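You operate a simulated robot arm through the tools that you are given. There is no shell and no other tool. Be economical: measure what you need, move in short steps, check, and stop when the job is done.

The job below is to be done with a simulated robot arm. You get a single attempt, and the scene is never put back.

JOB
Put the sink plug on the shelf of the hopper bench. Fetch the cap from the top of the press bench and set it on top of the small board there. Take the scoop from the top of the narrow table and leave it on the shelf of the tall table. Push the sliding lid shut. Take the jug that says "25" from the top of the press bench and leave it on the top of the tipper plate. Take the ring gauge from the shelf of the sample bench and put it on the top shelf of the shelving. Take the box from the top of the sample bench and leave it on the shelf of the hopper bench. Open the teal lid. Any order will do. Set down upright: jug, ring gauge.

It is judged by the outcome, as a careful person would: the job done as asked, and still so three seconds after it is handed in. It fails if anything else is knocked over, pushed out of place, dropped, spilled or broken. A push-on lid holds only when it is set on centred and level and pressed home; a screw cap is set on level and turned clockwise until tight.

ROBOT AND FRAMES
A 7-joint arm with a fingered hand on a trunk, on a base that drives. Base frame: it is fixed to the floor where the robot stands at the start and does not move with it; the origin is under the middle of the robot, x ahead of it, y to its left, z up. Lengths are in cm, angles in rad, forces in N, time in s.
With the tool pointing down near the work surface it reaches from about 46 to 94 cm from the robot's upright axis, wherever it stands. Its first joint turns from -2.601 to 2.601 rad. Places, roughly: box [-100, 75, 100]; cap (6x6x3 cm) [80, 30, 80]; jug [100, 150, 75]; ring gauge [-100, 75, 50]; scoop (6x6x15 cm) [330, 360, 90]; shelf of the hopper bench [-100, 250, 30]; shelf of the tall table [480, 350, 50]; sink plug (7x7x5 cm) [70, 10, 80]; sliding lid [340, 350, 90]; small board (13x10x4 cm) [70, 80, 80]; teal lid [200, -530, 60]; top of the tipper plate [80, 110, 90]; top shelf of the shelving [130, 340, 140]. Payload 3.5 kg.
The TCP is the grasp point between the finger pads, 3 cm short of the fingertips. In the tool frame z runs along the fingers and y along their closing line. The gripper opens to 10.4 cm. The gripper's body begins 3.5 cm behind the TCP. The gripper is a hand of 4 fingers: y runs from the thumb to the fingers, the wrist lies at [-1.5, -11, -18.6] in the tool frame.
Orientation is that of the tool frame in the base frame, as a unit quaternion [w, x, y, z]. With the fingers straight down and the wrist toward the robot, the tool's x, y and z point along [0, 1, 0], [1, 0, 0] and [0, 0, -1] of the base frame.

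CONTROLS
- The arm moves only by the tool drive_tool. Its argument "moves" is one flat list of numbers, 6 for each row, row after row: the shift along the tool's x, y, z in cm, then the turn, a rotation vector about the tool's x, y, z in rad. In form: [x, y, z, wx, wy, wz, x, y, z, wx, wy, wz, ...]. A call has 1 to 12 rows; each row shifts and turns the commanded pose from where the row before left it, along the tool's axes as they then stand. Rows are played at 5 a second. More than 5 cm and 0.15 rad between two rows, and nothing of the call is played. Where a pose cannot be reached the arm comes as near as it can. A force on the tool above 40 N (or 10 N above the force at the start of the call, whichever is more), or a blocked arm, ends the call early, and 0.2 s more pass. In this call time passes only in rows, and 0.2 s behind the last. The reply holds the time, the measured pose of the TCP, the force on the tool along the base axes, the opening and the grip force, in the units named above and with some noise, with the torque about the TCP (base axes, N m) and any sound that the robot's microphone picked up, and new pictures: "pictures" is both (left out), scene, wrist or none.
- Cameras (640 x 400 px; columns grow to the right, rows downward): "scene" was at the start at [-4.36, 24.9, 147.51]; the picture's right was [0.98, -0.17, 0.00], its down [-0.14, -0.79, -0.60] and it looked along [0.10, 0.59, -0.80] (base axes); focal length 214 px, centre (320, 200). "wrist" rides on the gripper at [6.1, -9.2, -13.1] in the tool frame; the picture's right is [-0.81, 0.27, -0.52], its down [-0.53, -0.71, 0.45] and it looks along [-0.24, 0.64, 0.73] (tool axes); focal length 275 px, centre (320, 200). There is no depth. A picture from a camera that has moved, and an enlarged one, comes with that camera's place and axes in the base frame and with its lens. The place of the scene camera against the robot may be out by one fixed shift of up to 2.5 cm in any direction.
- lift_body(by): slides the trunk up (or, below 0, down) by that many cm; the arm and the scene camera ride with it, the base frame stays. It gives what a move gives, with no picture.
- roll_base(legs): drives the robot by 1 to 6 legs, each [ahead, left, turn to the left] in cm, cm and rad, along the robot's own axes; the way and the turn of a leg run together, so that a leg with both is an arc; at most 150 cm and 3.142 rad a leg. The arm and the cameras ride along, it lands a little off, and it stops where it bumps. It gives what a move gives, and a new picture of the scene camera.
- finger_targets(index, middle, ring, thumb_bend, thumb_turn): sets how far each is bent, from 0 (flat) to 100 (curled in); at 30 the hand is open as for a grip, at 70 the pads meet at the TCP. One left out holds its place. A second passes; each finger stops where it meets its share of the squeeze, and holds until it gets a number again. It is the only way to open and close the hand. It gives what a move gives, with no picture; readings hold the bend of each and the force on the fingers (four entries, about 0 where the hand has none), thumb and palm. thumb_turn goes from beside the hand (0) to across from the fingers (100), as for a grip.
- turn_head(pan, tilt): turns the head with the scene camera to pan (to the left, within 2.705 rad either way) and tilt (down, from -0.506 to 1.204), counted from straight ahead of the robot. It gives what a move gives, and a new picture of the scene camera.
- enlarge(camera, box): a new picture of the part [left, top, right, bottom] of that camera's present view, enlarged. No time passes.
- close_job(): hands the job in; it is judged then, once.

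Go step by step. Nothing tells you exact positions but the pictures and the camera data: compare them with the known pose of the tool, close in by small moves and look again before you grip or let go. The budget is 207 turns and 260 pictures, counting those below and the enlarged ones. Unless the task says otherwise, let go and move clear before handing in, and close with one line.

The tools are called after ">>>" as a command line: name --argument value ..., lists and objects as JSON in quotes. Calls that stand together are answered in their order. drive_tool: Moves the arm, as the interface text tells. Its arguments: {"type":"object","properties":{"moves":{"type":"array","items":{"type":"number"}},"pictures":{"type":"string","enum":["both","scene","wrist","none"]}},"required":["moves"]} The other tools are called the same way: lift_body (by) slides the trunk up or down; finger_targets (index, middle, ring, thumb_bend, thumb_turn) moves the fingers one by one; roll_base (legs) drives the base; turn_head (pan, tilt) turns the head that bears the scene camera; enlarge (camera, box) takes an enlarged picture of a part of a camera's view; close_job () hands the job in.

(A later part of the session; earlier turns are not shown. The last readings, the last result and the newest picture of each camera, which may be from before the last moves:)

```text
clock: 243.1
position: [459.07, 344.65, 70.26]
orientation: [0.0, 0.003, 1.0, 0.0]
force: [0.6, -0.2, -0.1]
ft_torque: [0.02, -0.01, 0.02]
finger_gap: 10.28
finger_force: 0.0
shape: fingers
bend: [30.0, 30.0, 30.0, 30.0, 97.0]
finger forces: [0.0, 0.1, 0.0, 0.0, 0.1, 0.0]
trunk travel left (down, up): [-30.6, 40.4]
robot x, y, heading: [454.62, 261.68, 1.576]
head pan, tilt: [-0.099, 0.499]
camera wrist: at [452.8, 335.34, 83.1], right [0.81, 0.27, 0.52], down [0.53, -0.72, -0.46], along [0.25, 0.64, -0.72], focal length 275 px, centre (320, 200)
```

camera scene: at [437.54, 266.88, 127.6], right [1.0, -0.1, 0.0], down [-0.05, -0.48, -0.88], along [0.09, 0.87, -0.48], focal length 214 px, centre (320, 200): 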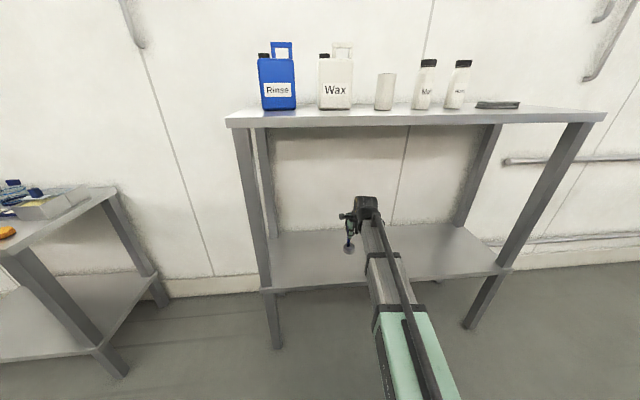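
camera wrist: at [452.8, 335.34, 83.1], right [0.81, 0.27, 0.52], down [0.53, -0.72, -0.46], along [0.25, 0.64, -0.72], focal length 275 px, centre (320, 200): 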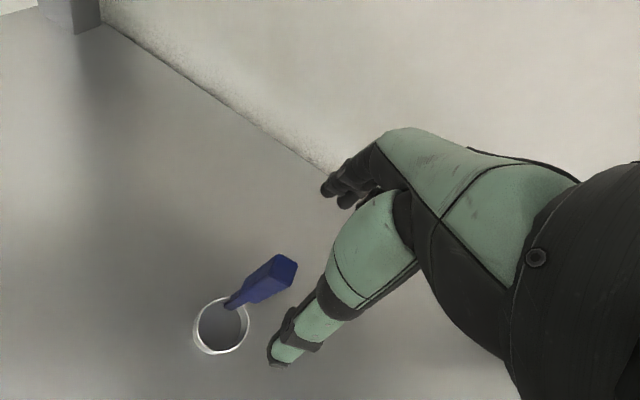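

Scoop stands upright on the shelf. Back out, raise and return to the sliding lid.

>>> roll_base --legs '[[-30, 0, 0]]'

>>> lift_body --by 40

>>> roll_base --legs '[[0, 116, 0]]'

>>> drive_tool --moves '[0, -4, 0, 0, 0, 0, 0, -4, 0, 0, 0, 0, 0, -4, 0, 0, 0, 0, 0, -4, 0, 0, 0, 0, 0, -4, 0, 0, 0, 0]' --pictures "none"

>>> roll_base --legs '[[36, 0, 0]]'

>>> turn_head --pan -0.3 --tilt 0.9

```text
clock: 245.2
position: [458.55, 314.63, 70.18]
orientation: [0.0, 0.0, 1.0, 0.0]
force: [-0.7, -0.7, -0.2]
ft_torque: [0.02, -0.02, 0.01]
finger_gap: 10.26
finger_force: 0.0
shape: fingers
bend: [30.0, 30.0, 30.0, 30.0, 97.0]
finger forces: [0.0, 0.1, 0.0, 0.0, 0.1, 0.1]
trunk travel left (down, up): [-30.6, 40.4]
robot x, y, heading: [455.15, 231.89, 1.585]
head pan, tilt: [-0.099, 0.499]
camera scene: at [437.68, 236.88, 127.6], right [1.0, -0.09, 0.0], down [-0.04, -0.48, -0.88], along [0.08, 0.87, -0.48], focal length 214 px, centre (320, 200)
```

scene: 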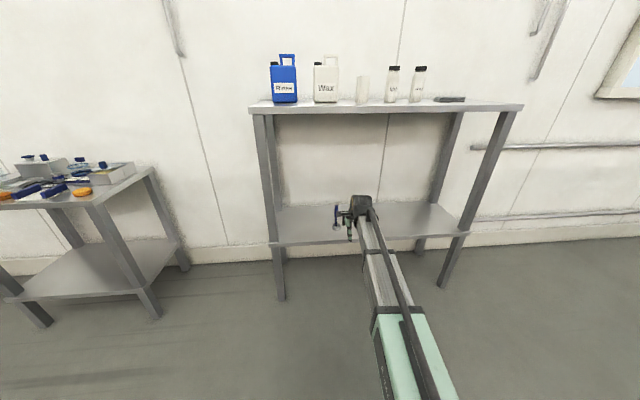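

```text
clock: 249.0
position: [458.76, 314.81, 110.19]
orientation: [0.0, -0.001, 1.0, 0.0]
force: [-0.4, -0.1, -0.5]
ft_torque: [0.01, 0.03, 0.01]
finger_gap: 10.27
finger_force: 0.1
shape: fingers
bend: [30.0, 30.0, 30.0, 30.0, 97.0]
finger forces: [0.0, 0.0, 0.0, 0.0, 0.0, 0.1]
trunk travel left (down, up): [-70.6, 0.4]
robot x, y, heading: [455.33, 232.02, 1.578]
head pan, tilt: [-0.099, 0.499]
```

```text
clock: 254.9
position: [342.68, 313.79, 110.2]
orientation: [0.0, 0.0, 1.0, 0.0]
force: [0.6, 0.8, 0.0]
ft_torque: [0.02, -0.01, -0.01]
finger_gap: 10.31
finger_force: 0.1
shape: fingers
bend: [30.0, 30.0, 30.0, 30.0, 97.0]
finger forces: [0.1, 0.0, 0.0, 0.0, 0.0, 0.1]
trunk travel left (down, up): [-70.6, 0.4]
robot x, y, heading: [338.73, 230.7, 1.579]
head pan, tilt: [-0.099, 0.499]
camera scene: at [321.53, 235.87, 167.59], right [1.0, -0.09, 0.0], down [-0.04, -0.48, -0.88], along [0.08, 0.87, -0.48], focal length 214 px, centre (320, 200)
```

scene: 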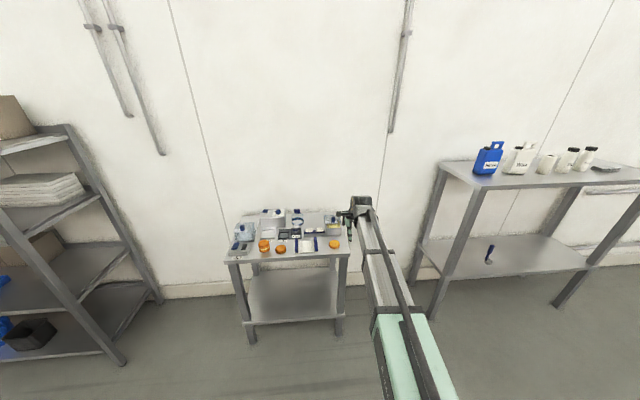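

```text
clock: 256.1
position: [342.8, 293.59, 110.13]
orientation: [0.0, -0.001, 1.0, 0.0]
force: [-0.5, 0.0, 0.9]
ft_torque: [0.0, -0.02, 0.0]
finger_gap: 10.3
finger_force: 0.1
shape: fingers
bend: [30.0, 30.0, 30.0, 30.0, 97.0]
finger forces: [0.1, 0.0, 0.0, 0.0, 0.1, 0.0]
trunk travel left (down, up): [-70.6, 0.4]
robot x, y, heading: [338.72, 230.66, 1.577]
head pan, tilt: [-0.099, 0.499]
```

```text
clock: 258.4
position: [342.66, 329.34, 109.95]
orientation: [-0.001, -0.001, 1.0, 0.0]
force: [0.5, 0.8, -0.3]
ft_torque: [-0.01, -0.02, 0.07]
finger_gap: 10.29
finger_force: 0.0
shape: fingers
bend: [30.0, 30.0, 30.0, 30.0, 97.0]
finger forces: [0.0, 0.0, 0.1, 0.0, 0.1, 0.1]
trunk travel left (down, up): [-70.6, 0.4]
robot x, y, heading: [338.47, 266.39, 1.58]
head pan, tilt: [-0.099, 0.499]
camera scene: at [321.26, 271.55, 167.59], right [1.0, -0.09, 0.0], down [-0.04, -0.48, -0.88], along [0.08, 0.87, -0.48], focal length 214 px, centre (320, 200)
```

scene: 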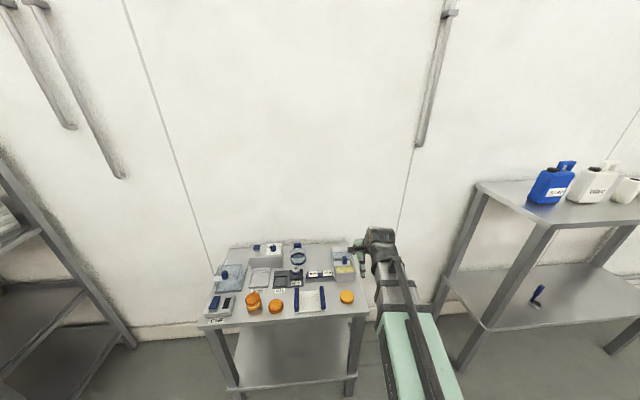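

```text
clock: 259.3
position: [342.48, 329.36, 110.14]
orientation: [0.0, -0.001, 1.0, 0.0]
force: [0.6, 0.3, -0.1]
ft_torque: [0.0, -0.02, 0.0]
finger_gap: 10.29
finger_force: 0.0
shape: fingers
bend: [30.0, 30.0, 30.0, 30.0, 97.0]
finger forces: [0.0, 0.0, 0.0, 0.1, 0.0, 0.0]
trunk travel left (down, up): [-70.6, 0.4]
robot x, y, heading: [338.8, 266.92, 1.586]
head pan, tilt: [-0.3, 0.901]
camera scene: at [322.6, 269.62, 164.22], right [0.96, -0.29, 0.0], down [-0.22, -0.75, -0.62], along [0.18, 0.6, -0.78], focal length 214 px, centre (320, 200)
```

scene: 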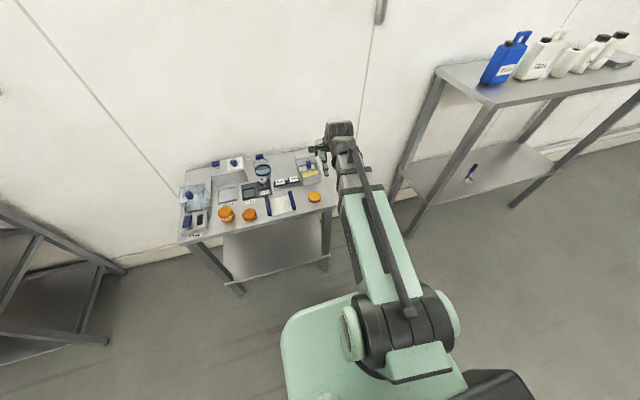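

>>> drive_tool --moves '[0, 0, 0, 0, 0, 0]' --pictures "wrist"

>>> enlarge --camera "scene" --box '[250, 140, 346, 200]'

```text
clock: 259.7
position: [342.61, 329.4, 110.06]
orientation: [0.0, -0.002, 1.0, 0.0]
force: [0.2, -0.3, -0.1]
ft_torque: [0.03, -0.01, 0.0]
finger_gap: 10.3
finger_force: 0.0
shape: fingers
bend: [30.0, 30.0, 30.0, 30.0, 97.0]
finger forces: [0.1, 0.1, 0.0, 0.1, 0.0, 0.1]
trunk travel left (down, up): [-70.6, 0.4]
robot x, y, heading: [338.63, 266.26, 1.581]
head pan, tilt: [-0.3, 0.901]
camera wrist: at [336.39, 319.96, 122.98], right [0.81, 0.28, 0.52], down [0.53, -0.71, -0.46], along [0.24, 0.65, -0.72], focal length 275 px, centre (320, 200)
```

wrist: 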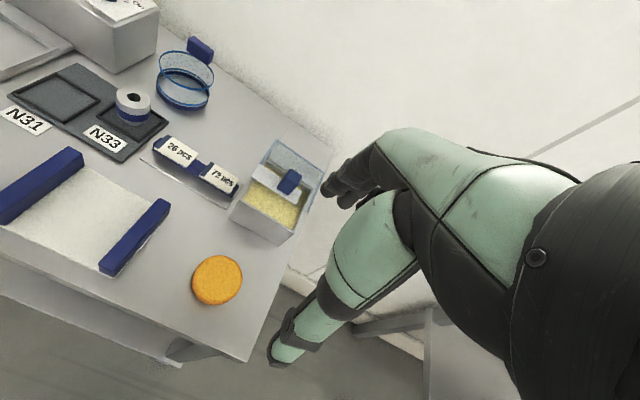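

```text
6.67 times, centred on (298, 170) of scene
camera zoom: at [322.6, 269.62, 164.21], right [0.96, -0.29, 0.0], down [-0.23, -0.75, -0.62], along [0.18, 0.59, -0.78], focal length 1430 px, centre (467, 400)
```

zoom: 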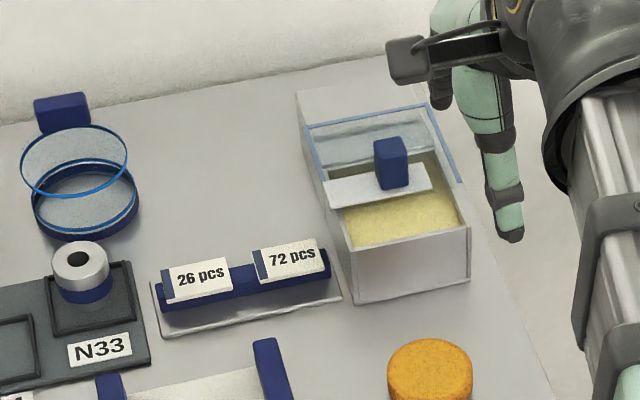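

The lid (glass with white strip and blue knob) must come toward the front (−y). Move over the knob ≈[340.6,347].

>>> drive_tool --moves '[0.5, 4.4, 0, 0, 0, 0, 0.5, 4.4, 0, 0, 0, 0, 0.5, 4.4, 0, 0, 0, 0, 0.5, 4.4, 3, 0, 0, 0]' --pictures "wrist"

```text
refused: row 4 steps farther than a row can; nothing moved
```

>>> drive_tool --moves '[0.5, 4.4, 0, 0, 0, 0, 0.5, 4.4, 0, 0, 0, 0, 0.5, 4.4, 0, 0, 0, 0, 0.5, 4.4, 0, 0, 0, 0, 0, 0, 3, 0, 0, 0]' --pictures "wrist"

```text
clock: 260.9
position: [340.66, 346.97, 106.89]
orientation: [0.0, -0.001, 1.0, 0.0]
force: [0.2, -0.5, -0.3]
ft_torque: [0.04, 0.03, -0.03]
finger_gap: 10.31
finger_force: 0.1
shape: fingers
bend: [30.0, 30.0, 30.0, 30.0, 97.0]
finger forces: [0.1, 0.1, 0.0, 0.0, 0.1, 0.0]
trunk travel left (down, up): [-70.6, 0.4]
robot x, y, heading: [338.88, 266.55, 1.578]
head pan, tilt: [-0.3, 0.901]
camera wrist: at [334.4, 337.62, 119.84], right [0.81, 0.28, 0.52], down [0.53, -0.71, -0.46], along [0.24, 0.65, -0.72], focal length 275 px, centre (320, 200)
```

wrist: 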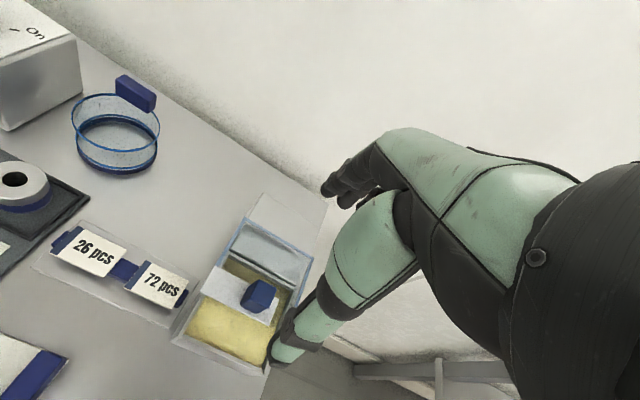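

>>> enlarge --camera "wrist" --box '[150, 180, 342, 380]'

```text
2.00 times, centred on (246, 280) of wrist
camera zoom: at [334.4, 337.62, 119.84], right [0.81, 0.28, 0.52], down [0.53, -0.71, -0.46], along [0.24, 0.65, -0.72], focal length 551 px, centre (468, 40)
```

zoom: 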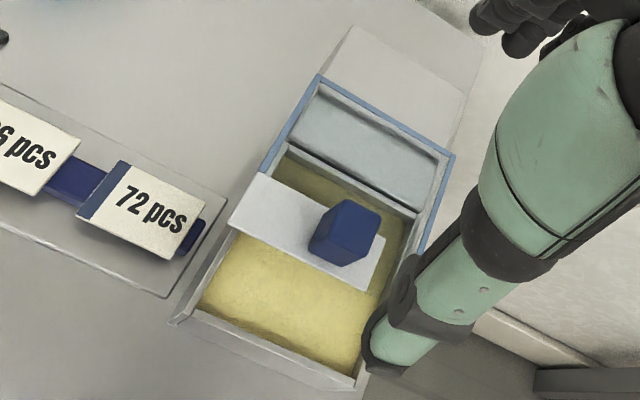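

Knob top at [340.6,347.2,93.5]; the lid must travel ~4 cm toward −y. Descend with the knob caged between thumb and fingers.

>>> drive_tool --moves '[0, 0, 4, 0, 0, 0, 0, 0, 4, 0, 0, 0, 0, 0.2, 3.6, 0, 0, 0]' --pictures "none"

>>> finger_targets --index 60 --middle 60 --ring 60 --thumb_bend 58

>>> drive_tool --moves '[0, 0, 0, 0, 0, 0]' --pictures "wrist"

```text
clock: 261.7
position: [340.54, 346.89, 95.48]
orientation: [0.0, 0.0, 1.0, 0.001]
force: [0.1, -0.4, -0.1]
ft_torque: [-0.02, 0.0, 0.02]
finger_gap: 10.29
finger_force: 0.0
shape: fingers
bend: [30.0, 30.0, 30.0, 30.0, 97.0]
finger forces: [0.0, 0.1, 0.0, 0.0, 0.0, 0.0]
trunk travel left (down, up): [-70.6, 0.4]
robot x, y, heading: [338.54, 266.19, 1.578]
head pan, tilt: [-0.3, 0.901]
```

```text
clock: 262.7
position: [340.49, 346.96, 95.56]
orientation: [0.0, -0.002, 1.0, 0.0]
force: [0.0, 0.2, 0.7]
ft_torque: [0.01, 0.01, -0.02]
finger_gap: 3.06
finger_force: 0.1
shape: fingers
bend: [60.0, 60.0, 60.0, 57.0, 97.0]
finger forces: [0.1, 0.0, 0.0, 0.1, 0.1, 0.0]
trunk travel left (down, up): [-70.6, 0.4]
robot x, y, heading: [338.8, 266.28, 1.582]
head pan, tilt: [-0.3, 0.901]
```

```text
clock: 263.1
position: [340.57, 346.96, 95.4]
orientation: [0.0, -0.001, 1.0, -0.001]
force: [0.3, 0.0, -0.1]
ft_torque: [0.0, -0.01, 0.03]
finger_gap: 3.05
finger_force: 0.0
shape: fingers
bend: [60.0, 60.0, 60.0, 57.0, 97.0]
finger forces: [0.0, 0.1, 0.1, 0.1, 0.1, 0.1]
trunk travel left (down, up): [-70.6, 0.4]
robot x, y, heading: [338.49, 266.28, 1.582]
head pan, tilt: [-0.3, 0.901]
camera wrist: at [334.37, 337.62, 108.39], right [0.81, 0.28, 0.52], down [0.53, -0.71, -0.46], along [0.24, 0.65, -0.72], focal length 275 px, centre (320, 200)
```

wrist: 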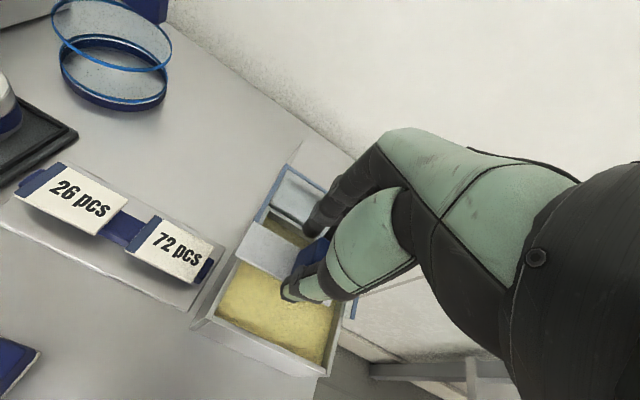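

Knob caged. Lower 0.5 and pull toward the front in small steps.

>>> drive_tool --moves '[0, 0, 0.6, 0, 0, 0, 0, -0.8, 0, 0, 0, 0, 0, -0.8, 0, 0, 0, 0, 0, -0.8, 0, 0, 0, 0]' --pictures "wrist"

```text
clock: 264.1
position: [340.57, 344.52, 94.82]
orientation: [0.001, 0.0, 1.0, 0.0]
force: [-0.4, 0.4, -0.4]
ft_torque: [0.01, 0.01, 0.03]
finger_gap: 3.09
finger_force: 0.2
shape: fingers
bend: [60.0, 59.0, 60.0, 57.0, 97.0]
finger forces: [0.2, 0.3, 0.0, 0.0, 0.0, 0.0]
trunk travel left (down, up): [-70.6, 0.4]
robot x, y, heading: [338.72, 266.68, 1.577]
head pan, tilt: [-0.3, 0.901]
camera wrist: at [334.31, 335.24, 107.81], right [0.81, 0.28, 0.52], down [0.53, -0.71, -0.46], along [0.24, 0.65, -0.72], focal length 275 px, centre (320, 200)
```

wrist: 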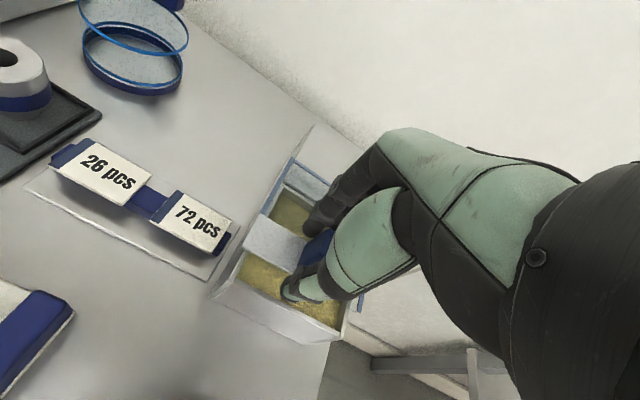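

The lid slides easily. Continue.

>>> drive_tool --moves '[0, -0.8, 0, 0, 0, 0, 0, -0.8, 0, 0, 0, 0, 0, -0.6, 0, 0, 0, 0]' --pictures "wrist"

```text
clock: 264.9
position: [340.55, 342.63, 94.95]
orientation: [0.0, -0.001, 1.0, -0.001]
force: [0.5, 1.7, 0.1]
ft_torque: [0.03, -0.02, 0.04]
finger_gap: 3.17
finger_force: 1.0
shape: fingers
bend: [59.0, 59.0, 60.0, 57.0, 97.0]
finger forces: [0.9, 1.2, 0.1, 0.0, 0.0, 0.1]
trunk travel left (down, up): [-70.6, 0.4]
robot x, y, heading: [338.61, 266.56, 1.577]
head pan, tilt: [-0.3, 0.901]
camera wrist: at [334.32, 333.2, 107.86], right [0.81, 0.28, 0.52], down [0.53, -0.71, -0.46], along [0.24, 0.65, -0.72], focal length 275 px, centre (320, 200)
```

wrist: 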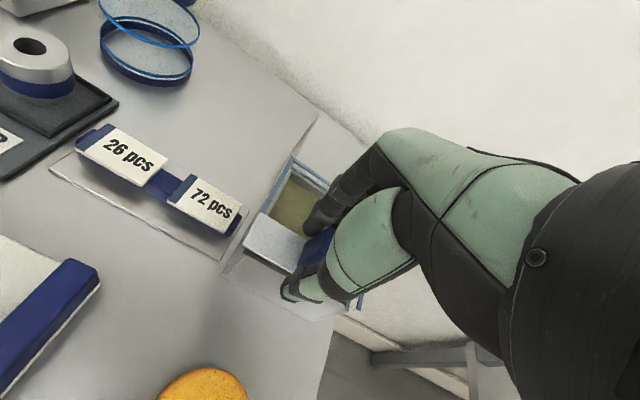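

Almost shut; force slightly up. A few small steps more.

>>> drive_tool --moves '[0, -0.3, 0, 0, 0, 0, 0, -0.3, 0, 0, 0, 0]' --pictures "wrist"

>>> enlarge --camera "wrist" --box '[190, 100, 400, 350]'

```text
clock: 265.5
position: [340.54, 341.97, 94.92]
orientation: [0.001, 0.0, 1.0, 0.001]
force: [-2.5, 8.0, 3.5]
ft_torque: [0.28, 0.06, 0.12]
finger_gap: 3.59
finger_force: 4.0
shape: fingers
bend: [56.0, 56.0, 60.0, 57.0, 97.0]
finger forces: [3.8, 4.7, 0.1, 0.0, 0.0, 0.0]
trunk travel left (down, up): [-70.6, 0.4]
robot x, y, heading: [338.26, 266.38, 1.58]
head pan, tilt: [-0.3, 0.901]
camera wrist: at [334.37, 332.64, 107.86], right [0.81, 0.28, 0.52], down [0.53, -0.71, -0.46], along [0.24, 0.65, -0.72], focal length 275 px, centre (320, 200)
```

wrist: 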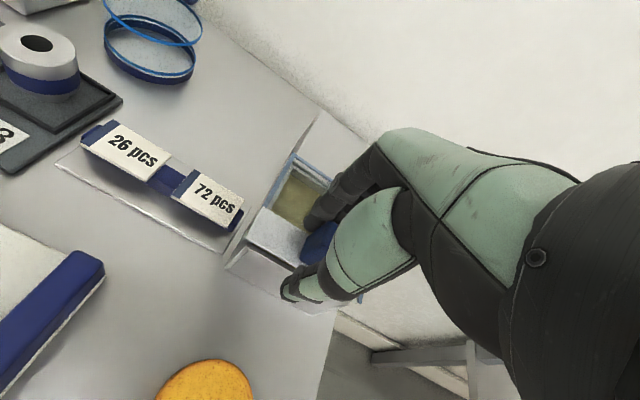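

```text
1.60 times, centred on (295, 225) of wrist
camera zoom: at [334.37, 332.64, 107.86], right [0.81, 0.28, 0.52], down [0.53, -0.71, -0.46], along [0.24, 0.65, -0.72], focal length 440 px, centre (360, 160)
```

zoom: 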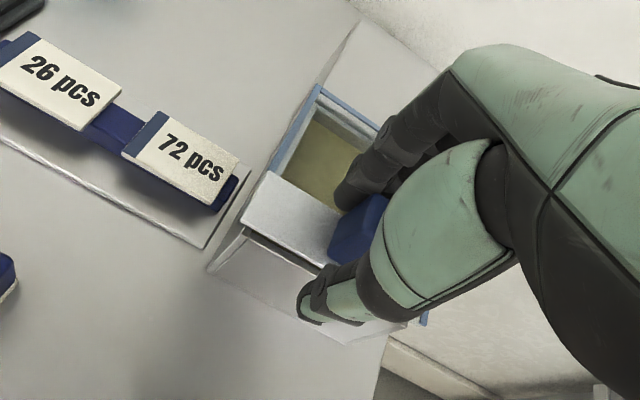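

Resistance at the stop. Ease off, lift and inspect.

>>> drive_tool --moves '[0, 0.8, 0, 0, 0, 0, 0, 0, -3, 0, 0, 0, 0, 0, -4, 0, 0, 0, 0, 0, -4, 0, 0, 0, 0, -4, 0, 0, 0, 0]' --pictures "wrist"

>>> enlarge --camera "wrist" --box '[150, 150, 350, 350]'

>>> enlarge --camera "scene" --box '[250, 140, 346, 200]'

```text
clock: 266.7
position: [340.53, 338.52, 105.78]
orientation: [-0.001, -0.001, 1.0, -0.001]
force: [0.0, 0.2, 0.6]
ft_torque: [0.01, -0.03, 0.01]
finger_gap: 3.05
finger_force: 0.0
shape: fingers
bend: [60.0, 60.0, 60.0, 57.0, 97.0]
finger forces: [0.0, 0.0, 0.0, 0.1, 0.0, 0.0]
trunk travel left (down, up): [-70.6, 0.4]
robot x, y, heading: [338.58, 266.42, 1.575]
head pan, tilt: [-0.3, 0.901]
camera wrist: at [334.38, 329.21, 118.72], right [0.81, 0.28, 0.52], down [0.53, -0.71, -0.46], along [0.24, 0.65, -0.72], focal length 275 px, centre (320, 200)
```

wrist: 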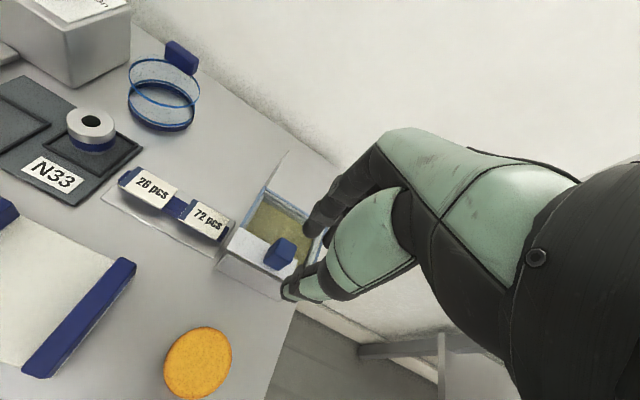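

```text
2.00 times, centred on (250, 250) of wrist
camera zoom: at [334.38, 329.21, 118.72], right [0.81, 0.28, 0.52], down [0.53, -0.71, -0.46], along [0.24, 0.65, -0.72], focal length 551 px, centre (460, 100)
```

zoom: 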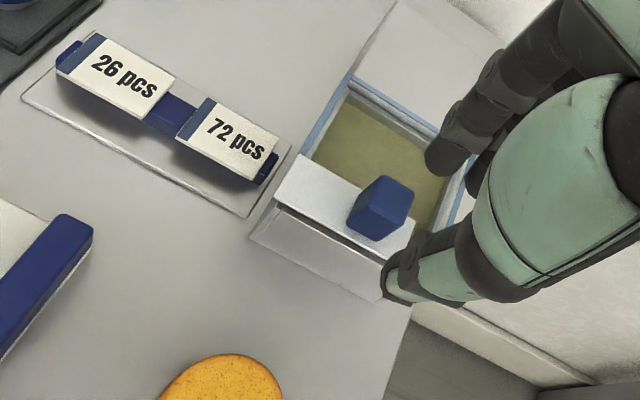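

```text
6.67 times, centred on (298, 170) of scene
camera zoom: at [322.6, 269.54, 164.21], right [0.96, -0.29, 0.0], down [-0.23, -0.75, -0.62], along [0.18, 0.6, -0.78], focal length 1430 px, centre (467, 400)
```

zoom: 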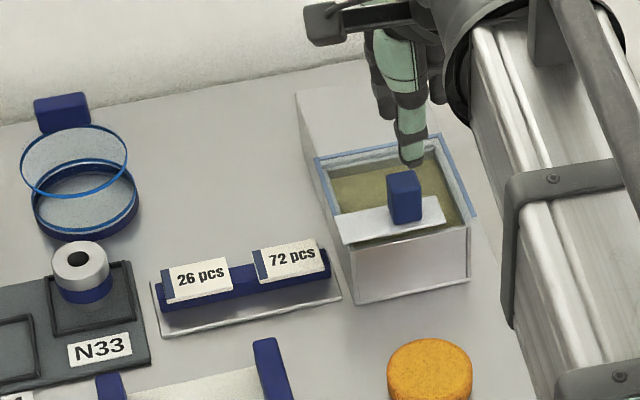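

The lid is shut: strip meets the front wall and the box hasn't moved. Next the press bench: retract the arm and drive back.

>>> drive_tool --moves '[0, 0, -4, 0, 0, 0, 0, -4.5, 0, 0, 0, 0, 0, -4.5, 0, 0, 0, 0, 0, -4.5, 0, 0, 0, 0, 0, -4.5, 0, 0, 0, 0]' --pictures "none"

>>> turn_head --pan 0.0 --tilt 0.4

>>> roll_base --legs '[[-27, 0, 0], [0, 150, 0], [0, 50, 0]]'

>>> finger_targets --index 30 --middle 30 --ring 30 --thumb_bend 30

>>> roll_base --legs '[[0, 70, 0], [0, 68, 0]]'

```text
clock: 267.9
position: [340.67, 322.61, 109.85]
orientation: [0.001, -0.001, 1.0, 0.0]
force: [0.0, 0.1, -0.1]
ft_torque: [-0.02, 0.02, 0.02]
finger_gap: 3.04
finger_force: 0.1
shape: fingers
bend: [60.0, 60.0, 60.0, 57.0, 97.0]
finger forces: [0.0, 0.1, 0.0, 0.1, 0.1, 0.0]
out of reach, approached as far as the arm can: row 5
trunk travel left (down, up): [-70.6, 0.4]
robot x, y, heading: [338.86, 266.53, 1.578]
head pan, tilt: [-0.3, 0.901]
```

```text
clock: 268.8
position: [340.63, 322.6, 109.8]
orientation: [0.0, -0.002, 1.0, 0.0]
force: [0.4, 0.6, 0.0]
ft_torque: [0.02, 0.0, 0.0]
finger_gap: 3.04
finger_force: 0.1
shape: fingers
bend: [60.0, 60.0, 60.0, 57.0, 97.0]
finger forces: [0.0, 0.1, 0.0, 0.0, 0.0, 0.0]
trunk travel left (down, up): [-70.6, 0.4]
robot x, y, heading: [338.6, 266.46, 1.576]
head pan, tilt: [0.0, 0.4]
camera scene: at [320.36, 271.64, 168.5], right [1.0, 0.01, 0.0], down [0.0, -0.39, -0.92], along [-0.01, 0.92, -0.39], focal length 214 px, centre (320, 200)
```

scene: 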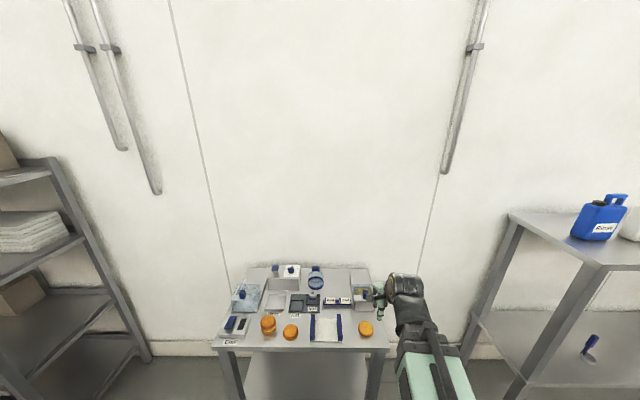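

```text
clock: 280.4
position: [138.7, 295.61, 109.71]
orientation: [-0.001, 0.003, 1.0, 0.0]
force: [-0.2, 0.7, 0.2]
ft_torque: [-0.01, 0.0, 0.0]
finger_gap: 3.02
finger_force: 0.0
shape: fingers
bend: [60.0, 60.0, 60.0, 57.0, 97.0]
finger forces: [0.0, 0.0, 0.1, 0.1, 0.1, 0.1]
trunk travel left (down, up): [-70.6, 0.4]
robot x, y, heading: [136.06, 239.08, 1.563]
head pan, tilt: [0.0, 0.4]
camera scene: at [117.83, 244.77, 168.5], right [1.0, 0.0, 0.0], down [0.0, -0.39, -0.92], along [0.0, 0.92, -0.39], focal length 214 px, centre (320, 200)
```

scene: 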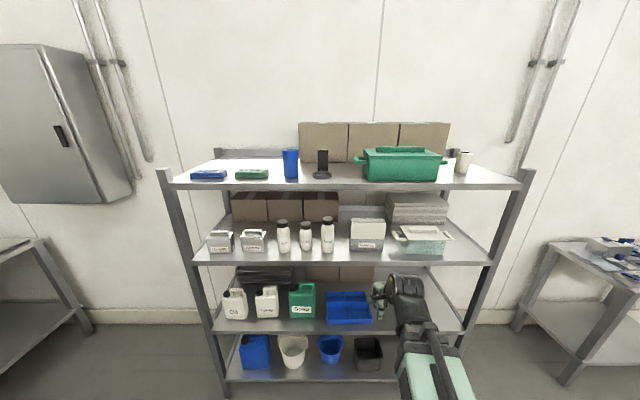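

```text
clock: 281.4
position: [138.7, 295.51, 109.75]
orientation: [0.0, 0.004, 1.0, 0.0]
force: [-0.7, -0.5, -0.1]
ft_torque: [0.01, 0.01, -0.02]
finger_gap: 10.27
finger_force: 0.2
shape: fingers
bend: [30.0, 30.0, 30.0, 30.0, 97.0]
finger forces: [0.1, 0.1, 0.0, 0.1, 0.0, 0.1]
trunk travel left (down, up): [-70.6, 0.4]
robot x, y, heading: [136.07, 239.27, 1.572]
head pan, tilt: [0.0, 0.4]
```

```text
clock: 288.6
position: [0.84, 296.81, 109.85]
orientation: [0.0, 0.012, 1.0, 0.0]
force: [-0.3, 0.5, -0.3]
ft_torque: [0.03, -0.01, 0.0]
finger_gap: 10.27
finger_force: 0.1
shape: fingers
bend: [30.0, 30.0, 30.0, 30.0, 97.0]
finger forces: [0.0, 0.0, 0.1, 0.1, 0.0, 0.1]
trunk travel left (down, up): [-70.6, 0.4]
robot x, y, heading: [-2.62, 241.04, 1.55]
head pan, tilt: [0.0, 0.4]
camera scene: at [-20.98, 246.42, 168.51], right [1.0, -0.02, 0.0], down [-0.01, -0.39, -0.92], along [0.02, 0.92, -0.39], focal length 214 px, centre (320, 200)
```

scene: 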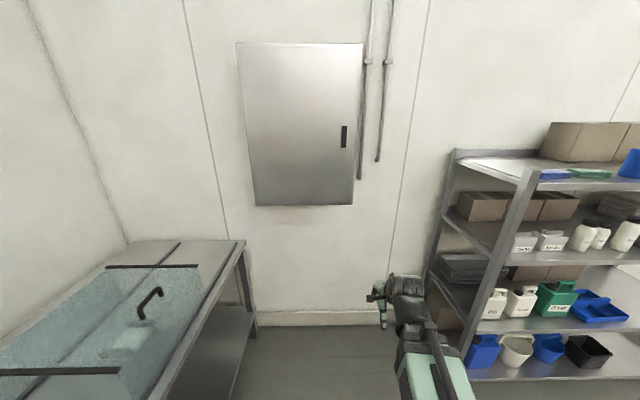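

Gauge is upright on the top shelf. Turn to face the press bench end and look.

>>> roll_base --legs '[[0, 0, -1.55]]'

>>> turn_head --pan -0.7 --tilt 0.6

```text
clock: 292.8
position: [53.2, 238.82, 109.69]
orientation: [0.0, 0.705, 0.709, 0.0]
force: [-0.9, 0.0, 0.2]
ft_torque: [0.0, -0.04, 0.04]
finger_gap: 10.28
finger_force: 0.1
shape: fingers
bend: [30.0, 30.0, 30.0, 30.0, 97.0]
finger forces: [0.1, 0.1, 0.0, 0.0, 0.0, 0.1]
trunk travel left (down, up): [-70.6, 0.4]
robot x, y, heading: [-3.02, 240.57, 0.011]
head pan, tilt: [0.0, 0.4]
camera scene: at [0.56, 258.4, 168.51], right [0.01, -1.0, 0.0], down [-0.39, 0.0, -0.92], along [0.92, 0.01, -0.39], focal length 214 px, centre (320, 200)
```

scene: 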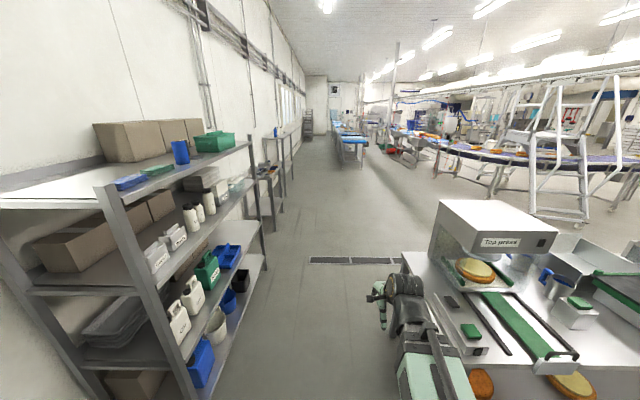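

```text
clock: 293.9
position: [53.22, 238.77, 109.78]
orientation: [0.0, 0.705, 0.709, 0.0]
force: [0.4, 0.9, -0.2]
ft_torque: [-0.05, 0.02, -0.03]
finger_gap: 10.27
finger_force: 0.0
shape: fingers
bend: [30.0, 30.0, 30.0, 30.0, 97.0]
finger forces: [0.0, 0.0, 0.0, 0.1, 0.1, 0.1]
trunk travel left (down, up): [-70.6, 0.4]
robot x, y, heading: [-2.96, 240.95, 0.01]
head pan, tilt: [-0.7, 0.6]
camera scene: at [-1.87, 252.68, 166.69], right [-0.64, -0.77, 0.0], down [-0.44, 0.36, -0.83], along [0.64, -0.52, -0.56], focal length 214 px, centre (320, 200)
```

scene: 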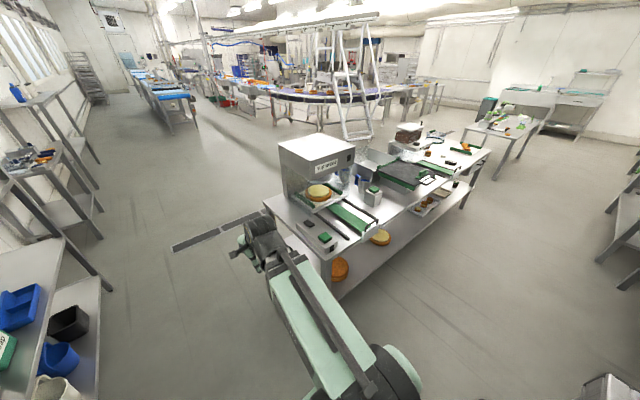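

>>> enlarge --camera "scene" --box '[260, 120, 450, 260]'

```text
2.86 times, centred on (355, 190) of scene
camera zoom: at [-1.87, 252.68, 166.69], right [-0.64, -0.77, 0.0], down [-0.44, 0.36, -0.83], along [0.64, -0.52, -0.56], focal length 613 px, centre (220, 229)
```

zoom: 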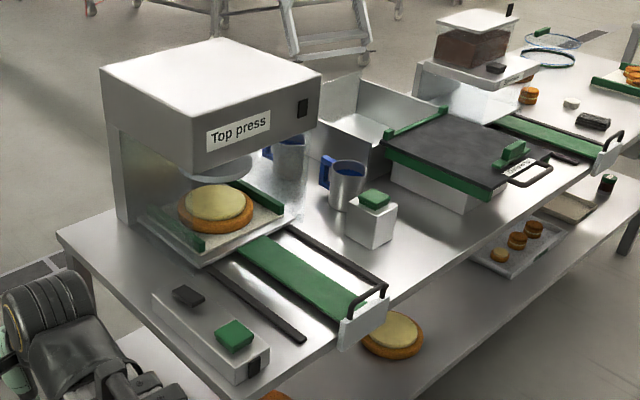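

Two metal jugs with blue handles stand near [83,140] and [106,139]. Slide along the front to read their labels.

>>> roll_base --legs '[[0, -95, 0]]'

>>> turn_head --pan -0.15 --tilt 0.6

>>> enlarge --camera "scene" --box '[220, 120, 420, 260]'

```text
clock: 298.9
position: [54.56, 143.33, 109.8]
orientation: [0.0, 0.704, 0.711, 0.0]
force: [0.3, 0.8, 0.7]
ft_torque: [-0.01, 0.02, 0.01]
finger_gap: 10.28
finger_force: 0.0
shape: fingers
bend: [30.0, 30.0, 30.0, 30.0, 97.0]
finger forces: [0.0, 0.0, 0.1, 0.0, 0.0, 0.0]
trunk travel left (down, up): [-70.6, 0.4]
robot x, y, heading: [-1.61, 145.42, 0.014]
head pan, tilt: [-0.7, 0.6]
camera scene: at [-0.66, 156.81, 166.69], right [-0.63, -0.78, 0.0], down [-0.44, 0.36, -0.82], along [0.64, -0.52, -0.57], focal length 214 px, centre (320, 200)
```

scene: 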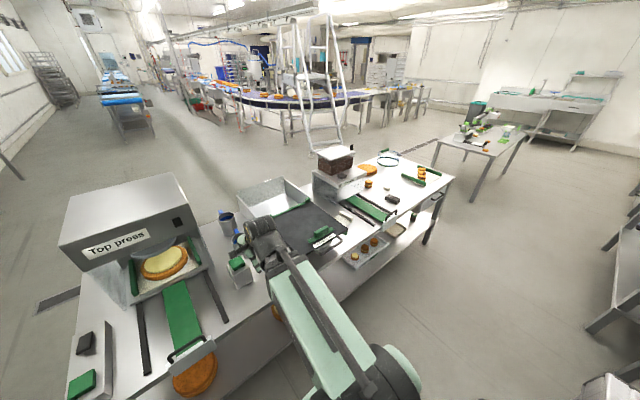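

```text
clock: 299.8
position: [54.6, 143.28, 109.69]
orientation: [0.0, 0.704, 0.711, 0.0]
force: [0.6, 0.4, 0.2]
ft_torque: [0.01, 0.0, -0.02]
finger_gap: 10.28
finger_force: 0.1
shape: fingers
bend: [30.0, 30.0, 30.0, 30.0, 97.0]
finger forces: [0.0, 0.0, 0.0, 0.0, 0.1, 0.0]
trunk travel left (down, up): [-70.6, 0.4]
robot x, y, heading: [-1.49, 145.0, 0.016]
head pan, tilt: [-0.15, 0.6]
camera scene: at [1.25, 161.24, 166.69], right [-0.13, -0.99, 0.0], down [-0.56, 0.08, -0.83], along [0.82, -0.11, -0.56], focal length 214 px, centre (320, 200)
```

scene: 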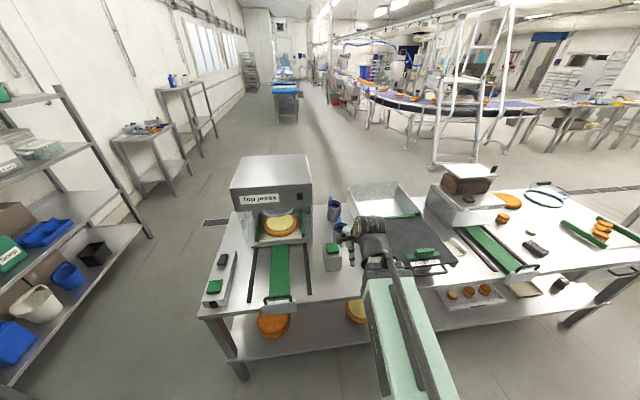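

```text
2.86 times, centred on (320, 190) of scene
camera zoom: at [1.25, 161.24, 166.69], right [-0.13, -0.99, 0.0], down [-0.56, 0.08, -0.83], along [0.82, -0.11, -0.56], focal length 613 px, centre (320, 229)
```

zoom: 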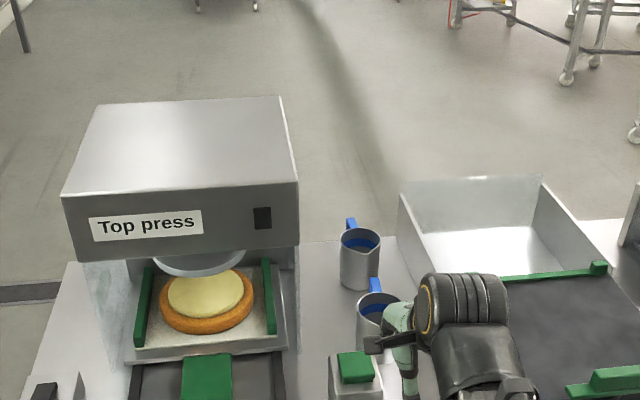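

Jugs at ≈[86,139.5] and [105,138.4], handles away from me. I'll view them from the tipper side with the wrist camera.

>>> roll_base --legs '[[14, -12, -0.015]]'

>>> drive_tool --moves '[0, 4.5, 0, 0, 0, -0.13, 0, 4.5, 0, 0, 0, -0.13, 0, 0, 0, 0, 0, -0.13, 0, 0, 0, 0, 0, -0.13, 0, 0, 0, 0, 0, -0.13, 0, 0, 0, 0, 0, -0.13, 0, 0, 0, 0, 0, -0.13, 0, 0, 0, 0, 0, -0.13, 0, 0, 0, 0, 0, -0.13, 0, 0, 0, 0, 0, -0.13, 0, 0, 0, 0, 0, -0.13, 0, 0, 0, 0, 0, -0.14]'

```text
clock: 301.4
position: [68.88, 130.52, 109.76]
orientation: [0.0, 0.71, 0.705, 0.0]
force: [0.0, -0.6, -0.6]
ft_torque: [0.04, 0.0, -0.02]
finger_gap: 10.27
finger_force: 0.1
shape: fingers
bend: [30.0, 30.0, 30.0, 30.0, 97.0]
finger forces: [0.0, 0.1, 0.0, 0.0, 0.1, 0.0]
trunk travel left (down, up): [-70.6, 0.4]
robot x, y, heading: [12.95, 133.03, 0.005]
head pan, tilt: [-0.15, 0.6]
camera scene: at [15.89, 149.28, 166.7], right [-0.15, -0.99, 0.0], down [-0.56, 0.08, -0.82], along [0.82, -0.12, -0.57], focal length 214 px, centre (320, 200)
```

scene: 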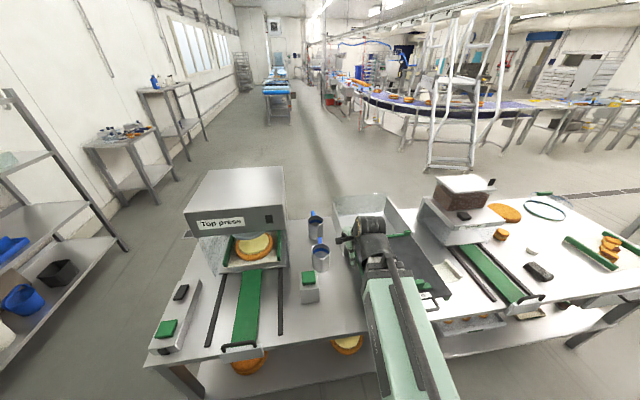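

```text
clock: 304.0
position: [77.95, 131.01, 109.83]
orientation: [0.0, 0.002, 1.0, -0.001]
force: [0.3, 0.4, -0.1]
ft_torque: [-0.03, 0.01, -0.02]
finger_gap: 10.31
finger_force: 0.0
shape: fingers
bend: [30.0, 30.0, 30.0, 30.0, 97.0]
finger forces: [0.1, 0.0, 0.0, 0.0, 0.0, 0.0]
trunk travel left (down, up): [-70.6, 0.4]
robot x, y, heading: [12.66, 133.19, -0.0]
head pan, tilt: [-0.15, 0.6]
camera scene: at [15.79, 149.37, 166.69], right [-0.15, -0.99, 0.0], down [-0.56, 0.08, -0.82], along [0.82, -0.12, -0.57], focal length 214 px, centre (320, 200)
camera wrist: at [71.65, 121.8, 122.71], right [0.81, 0.27, 0.52], down [0.53, -0.71, -0.46], along [0.25, 0.64, -0.72], focal length 275 px, centre (320, 200)
```

scene: 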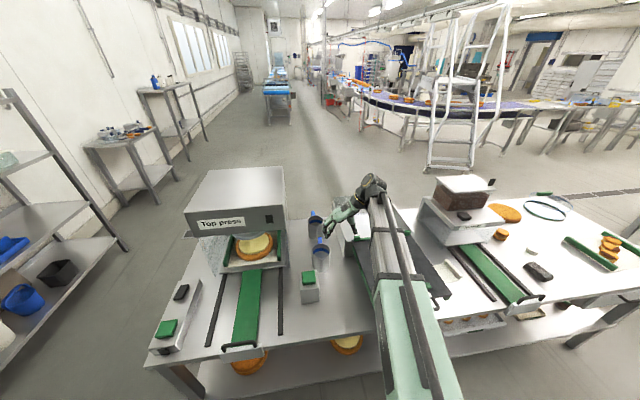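
wrist: 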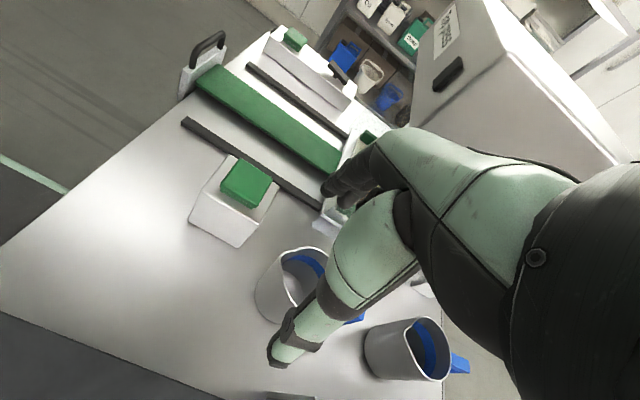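

>>> enlarge --camera "wrist" --box '[220, 230, 480, 400]'

>>> enlarge --camera "scene" --box '[290, 195, 350, 285]'

```text
2.35 times, centred on (350, 315) of wrist
camera zoom: at [71.65, 121.8, 122.71], right [0.81, 0.27, 0.52], down [0.53, -0.71, -0.46], along [0.25, 0.64, -0.72], focal length 648 px, centre (249, -71)
```

zoom: 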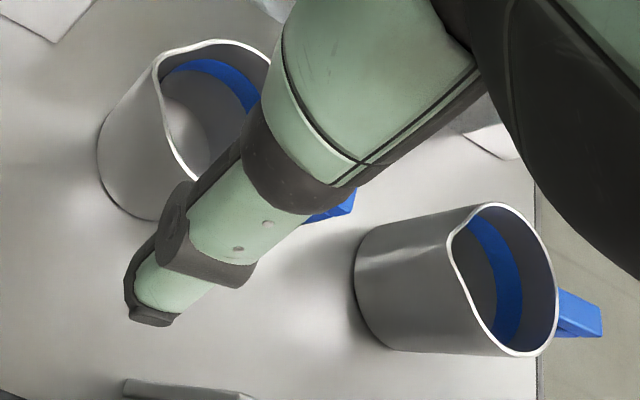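

```text
4.44 times, centred on (320, 240) of scene
camera zoom: at [15.79, 149.37, 166.69], right [-0.15, -0.99, 0.0], down [-0.56, 0.08, -0.82], along [0.82, -0.12, -0.57], focal length 953 px, centre (320, 22)
```

zoom: 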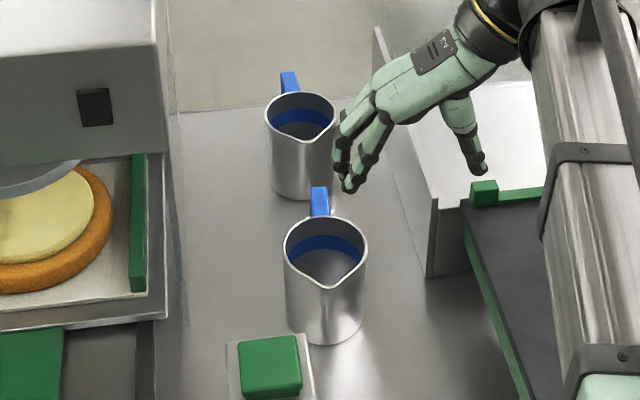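

Labels must be on the handle (+x) side, and the bench's far side gives better reach. Restore the hand, then drive around to the far side.

>>> drive_tool --moves '[0, 0, 0, 0, 0, 0.14, 0, 0, 0, 0, 0, 0.14, 0, 0, 0, 0, 0, 0.14, 0, 0, 0, 0, 0, 0.14, 0, 0, 0, 0, 0, 0.14, 0, 0, 0, 0, 0, 0.14, 0, 0, 0, 0, 0, 0.14, 0, 0, 0, 0, 0, 0.14, 0, 0, 0, 0, 0, 0.14, 0, 0, 0, 0, 0, 0.14, 0, -4, 0, 0, 0, 0.17, 0, -4, 0, 0, 0, 0]' --pictures "none"

>>> roll_base --legs '[[-16, 0, 0], [0, 110, 0], [100, 0, 0], [90, 0, 0], [0, 0, 3.14]]'

```text
refused: row 11 steps farther than a row can; nothing moved
```

```text
clock: 327.3
position: [120.66, 245.72, 109.73]
orientation: [0.0, 1.0, 0.022, 0.001]
force: [0.0, 0.0, -0.5]
ft_torque: [-0.03, -0.02, 0.04]
finger_gap: 10.31
finger_force: 0.0
shape: fingers
bend: [30.0, 30.0, 30.0, 30.0, 97.0]
finger forces: [0.1, 0.0, 0.0, 0.1, 0.0, 0.1]
trunk travel left (down, up): [-70.6, 0.4]
robot x, y, heading: [185.83, 247.06, -3.091]
head pan, tilt: [-0.15, 0.6]
camera scene: at [181.26, 231.96, 166.69], right [0.1, 1.0, 0.0], down [0.56, -0.06, -0.83], along [-0.82, 0.08, -0.56], focal length 214 px, centre (320, 200)
```

scene: 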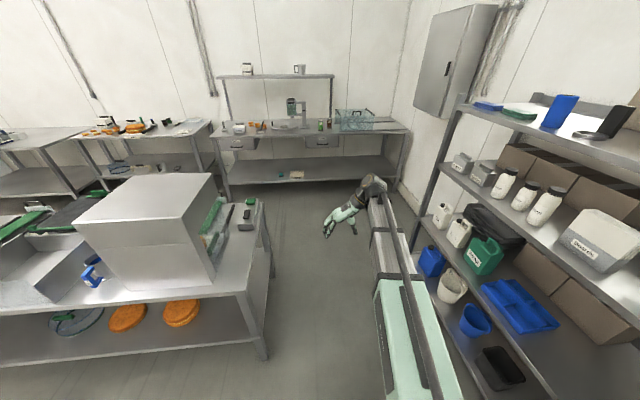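

Now on the far side. Turn the hand back to standard, then slide along to the jugs and look.

>>> drive_tool --moves '[0, 0, 0, 0, 0, 0.1428, 0, 0, 0, 0, 0, 0.1428, 0, 0, 0, 0, 0, 0.1428, 0, 0, 0, 0, 0, 0.1428, 0, 0, 0, 0, 0, 0.1428, 0, 0, 0, 0, 0, 0.1428, 0, 0, 0, 0, 0, 0.1428, 0, 0, 0, 0, 0, 0.1428, 0, 0, 0, 0, 0, 0.1428, 0, 0, 0, 0, 0, 0.1428, 0, 0, 0, 0, 0, 0.1]' --pictures "none"

>>> roll_base --legs '[[0, 0, -0.05], [0, 85, 0]]'

>>> enlarge --camera "scene" --box '[180, 120, 420, 280]'

```text
clock: 329.7
position: [120.47, 245.81, 109.83]
orientation: [0.0, 0.737, -0.676, 0.0]
force: [-0.9, 0.4, 0.4]
ft_torque: [0.01, -0.03, -0.03]
finger_gap: 10.29
finger_force: 0.1
shape: fingers
bend: [30.0, 30.0, 30.0, 30.0, 97.0]
finger forces: [0.1, 0.1, 0.1, 0.0, 0.0, 0.0]
trunk travel left (down, up): [-70.6, 0.4]
robot x, y, heading: [185.77, 246.8, -3.09]
head pan, tilt: [-0.15, 0.6]
```

```text
clock: 333.3
position: [120.62, 190.81, 109.99]
orientation: [-0.005, 0.714, -0.7, -0.006]
force: [-1.0, 3.2, -0.4]
ft_torque: [-0.17, 0.04, -0.04]
finger_gap: 10.3
finger_force: 2.1
shape: fingers
bend: [30.0, 30.0, 30.0, 30.0, 97.0]
finger forces: [0.0, 0.0, 0.0, 0.0, 0.0, 3.1]
trunk travel left (down, up): [-70.6, 0.4]
robot x, y, heading: [185.89, 187.95, -3.141]
head pan, tilt: [-0.15, 0.6]
stopped in leg 2: the force on the tool passed its limit at 93 N (the readings are from after the stop); the commanded pose is now the measured one
camera scene: at [180.65, 172.93, 166.7], right [0.15, 0.99, 0.0], down [0.56, -0.08, -0.83], along [-0.82, 0.12, -0.56], focal length 214 px, centre (320, 200)
```

scene: 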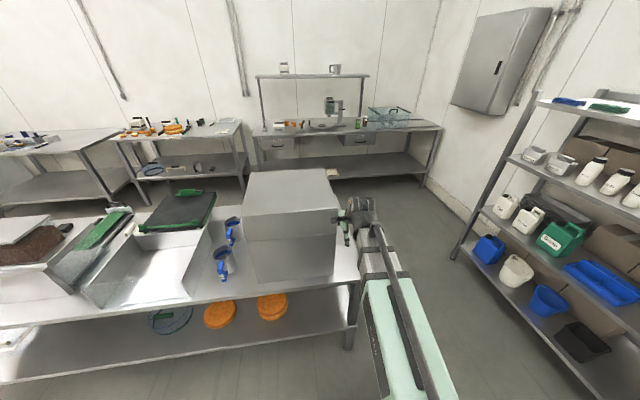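

```text
2.50 times, centred on (300, 200) of scene
camera zoom: at [180.65, 172.93, 166.7], right [0.15, 0.99, 0.0], down [0.56, -0.08, -0.83], along [-0.82, 0.12, -0.56], focal length 536 px, centre (370, 200)
```

zoom: 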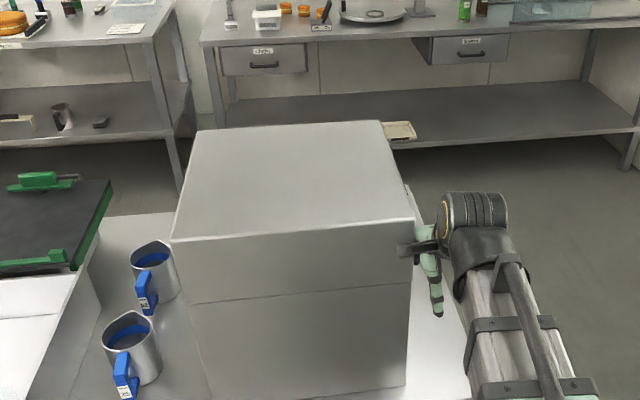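

The hand touched the press's side; back off to +y at once and check, then read the handle labels.

>>> roll_base --legs '[[0, -8, 0]]'

>>> enlarge --camera "scene" --box '[200, 195, 280, 305]'

```text
clock: 334.4
position: [120.66, 198.9, 109.73]
orientation: [-0.005, 0.714, -0.7, -0.004]
force: [-0.7, 0.6, -0.6]
ft_torque: [-0.02, 0.01, 0.01]
finger_gap: 10.29
finger_force: 0.0
shape: fingers
bend: [30.0, 30.0, 30.0, 30.0, 97.0]
finger forces: [0.1, 0.1, 0.1, 0.0, 0.0, 0.1]
trunk travel left (down, up): [-70.6, 0.4]
robot x, y, heading: [185.69, 196.11, -3.141]
head pan, tilt: [-0.15, 0.6]
camera scene: at [180.63, 181.19, 166.71], right [0.15, 0.99, 0.0], down [0.56, -0.08, -0.82], along [-0.82, 0.12, -0.57], focal length 214 px, centre (320, 200)
```

scene: 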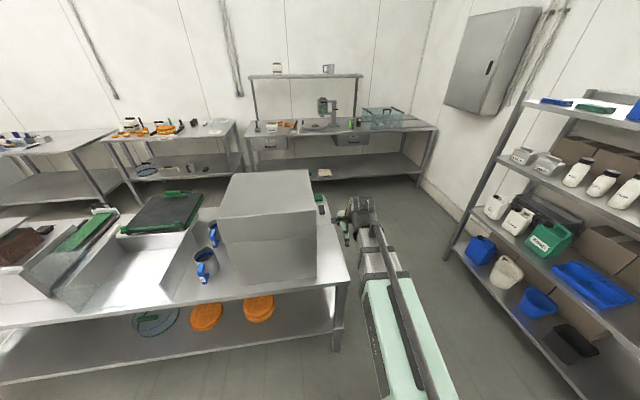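

```text
3.64 times, centred on (240, 250) of scene
camera zoom: at [180.63, 181.19, 166.71], right [0.15, 0.99, 0.0], down [0.56, -0.08, -0.82], along [-0.82, 0.12, -0.57], focal length 780 px, centre (611, 18)
```

zoom: 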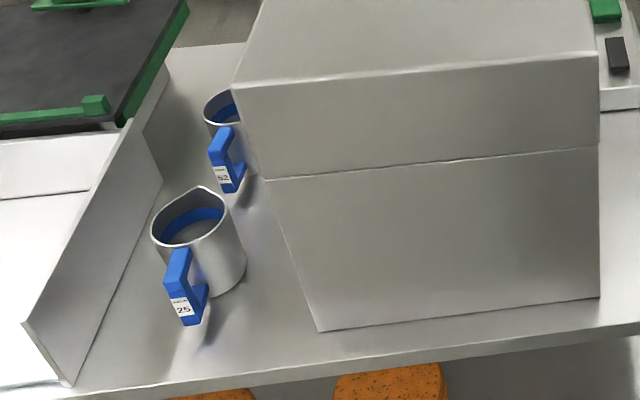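

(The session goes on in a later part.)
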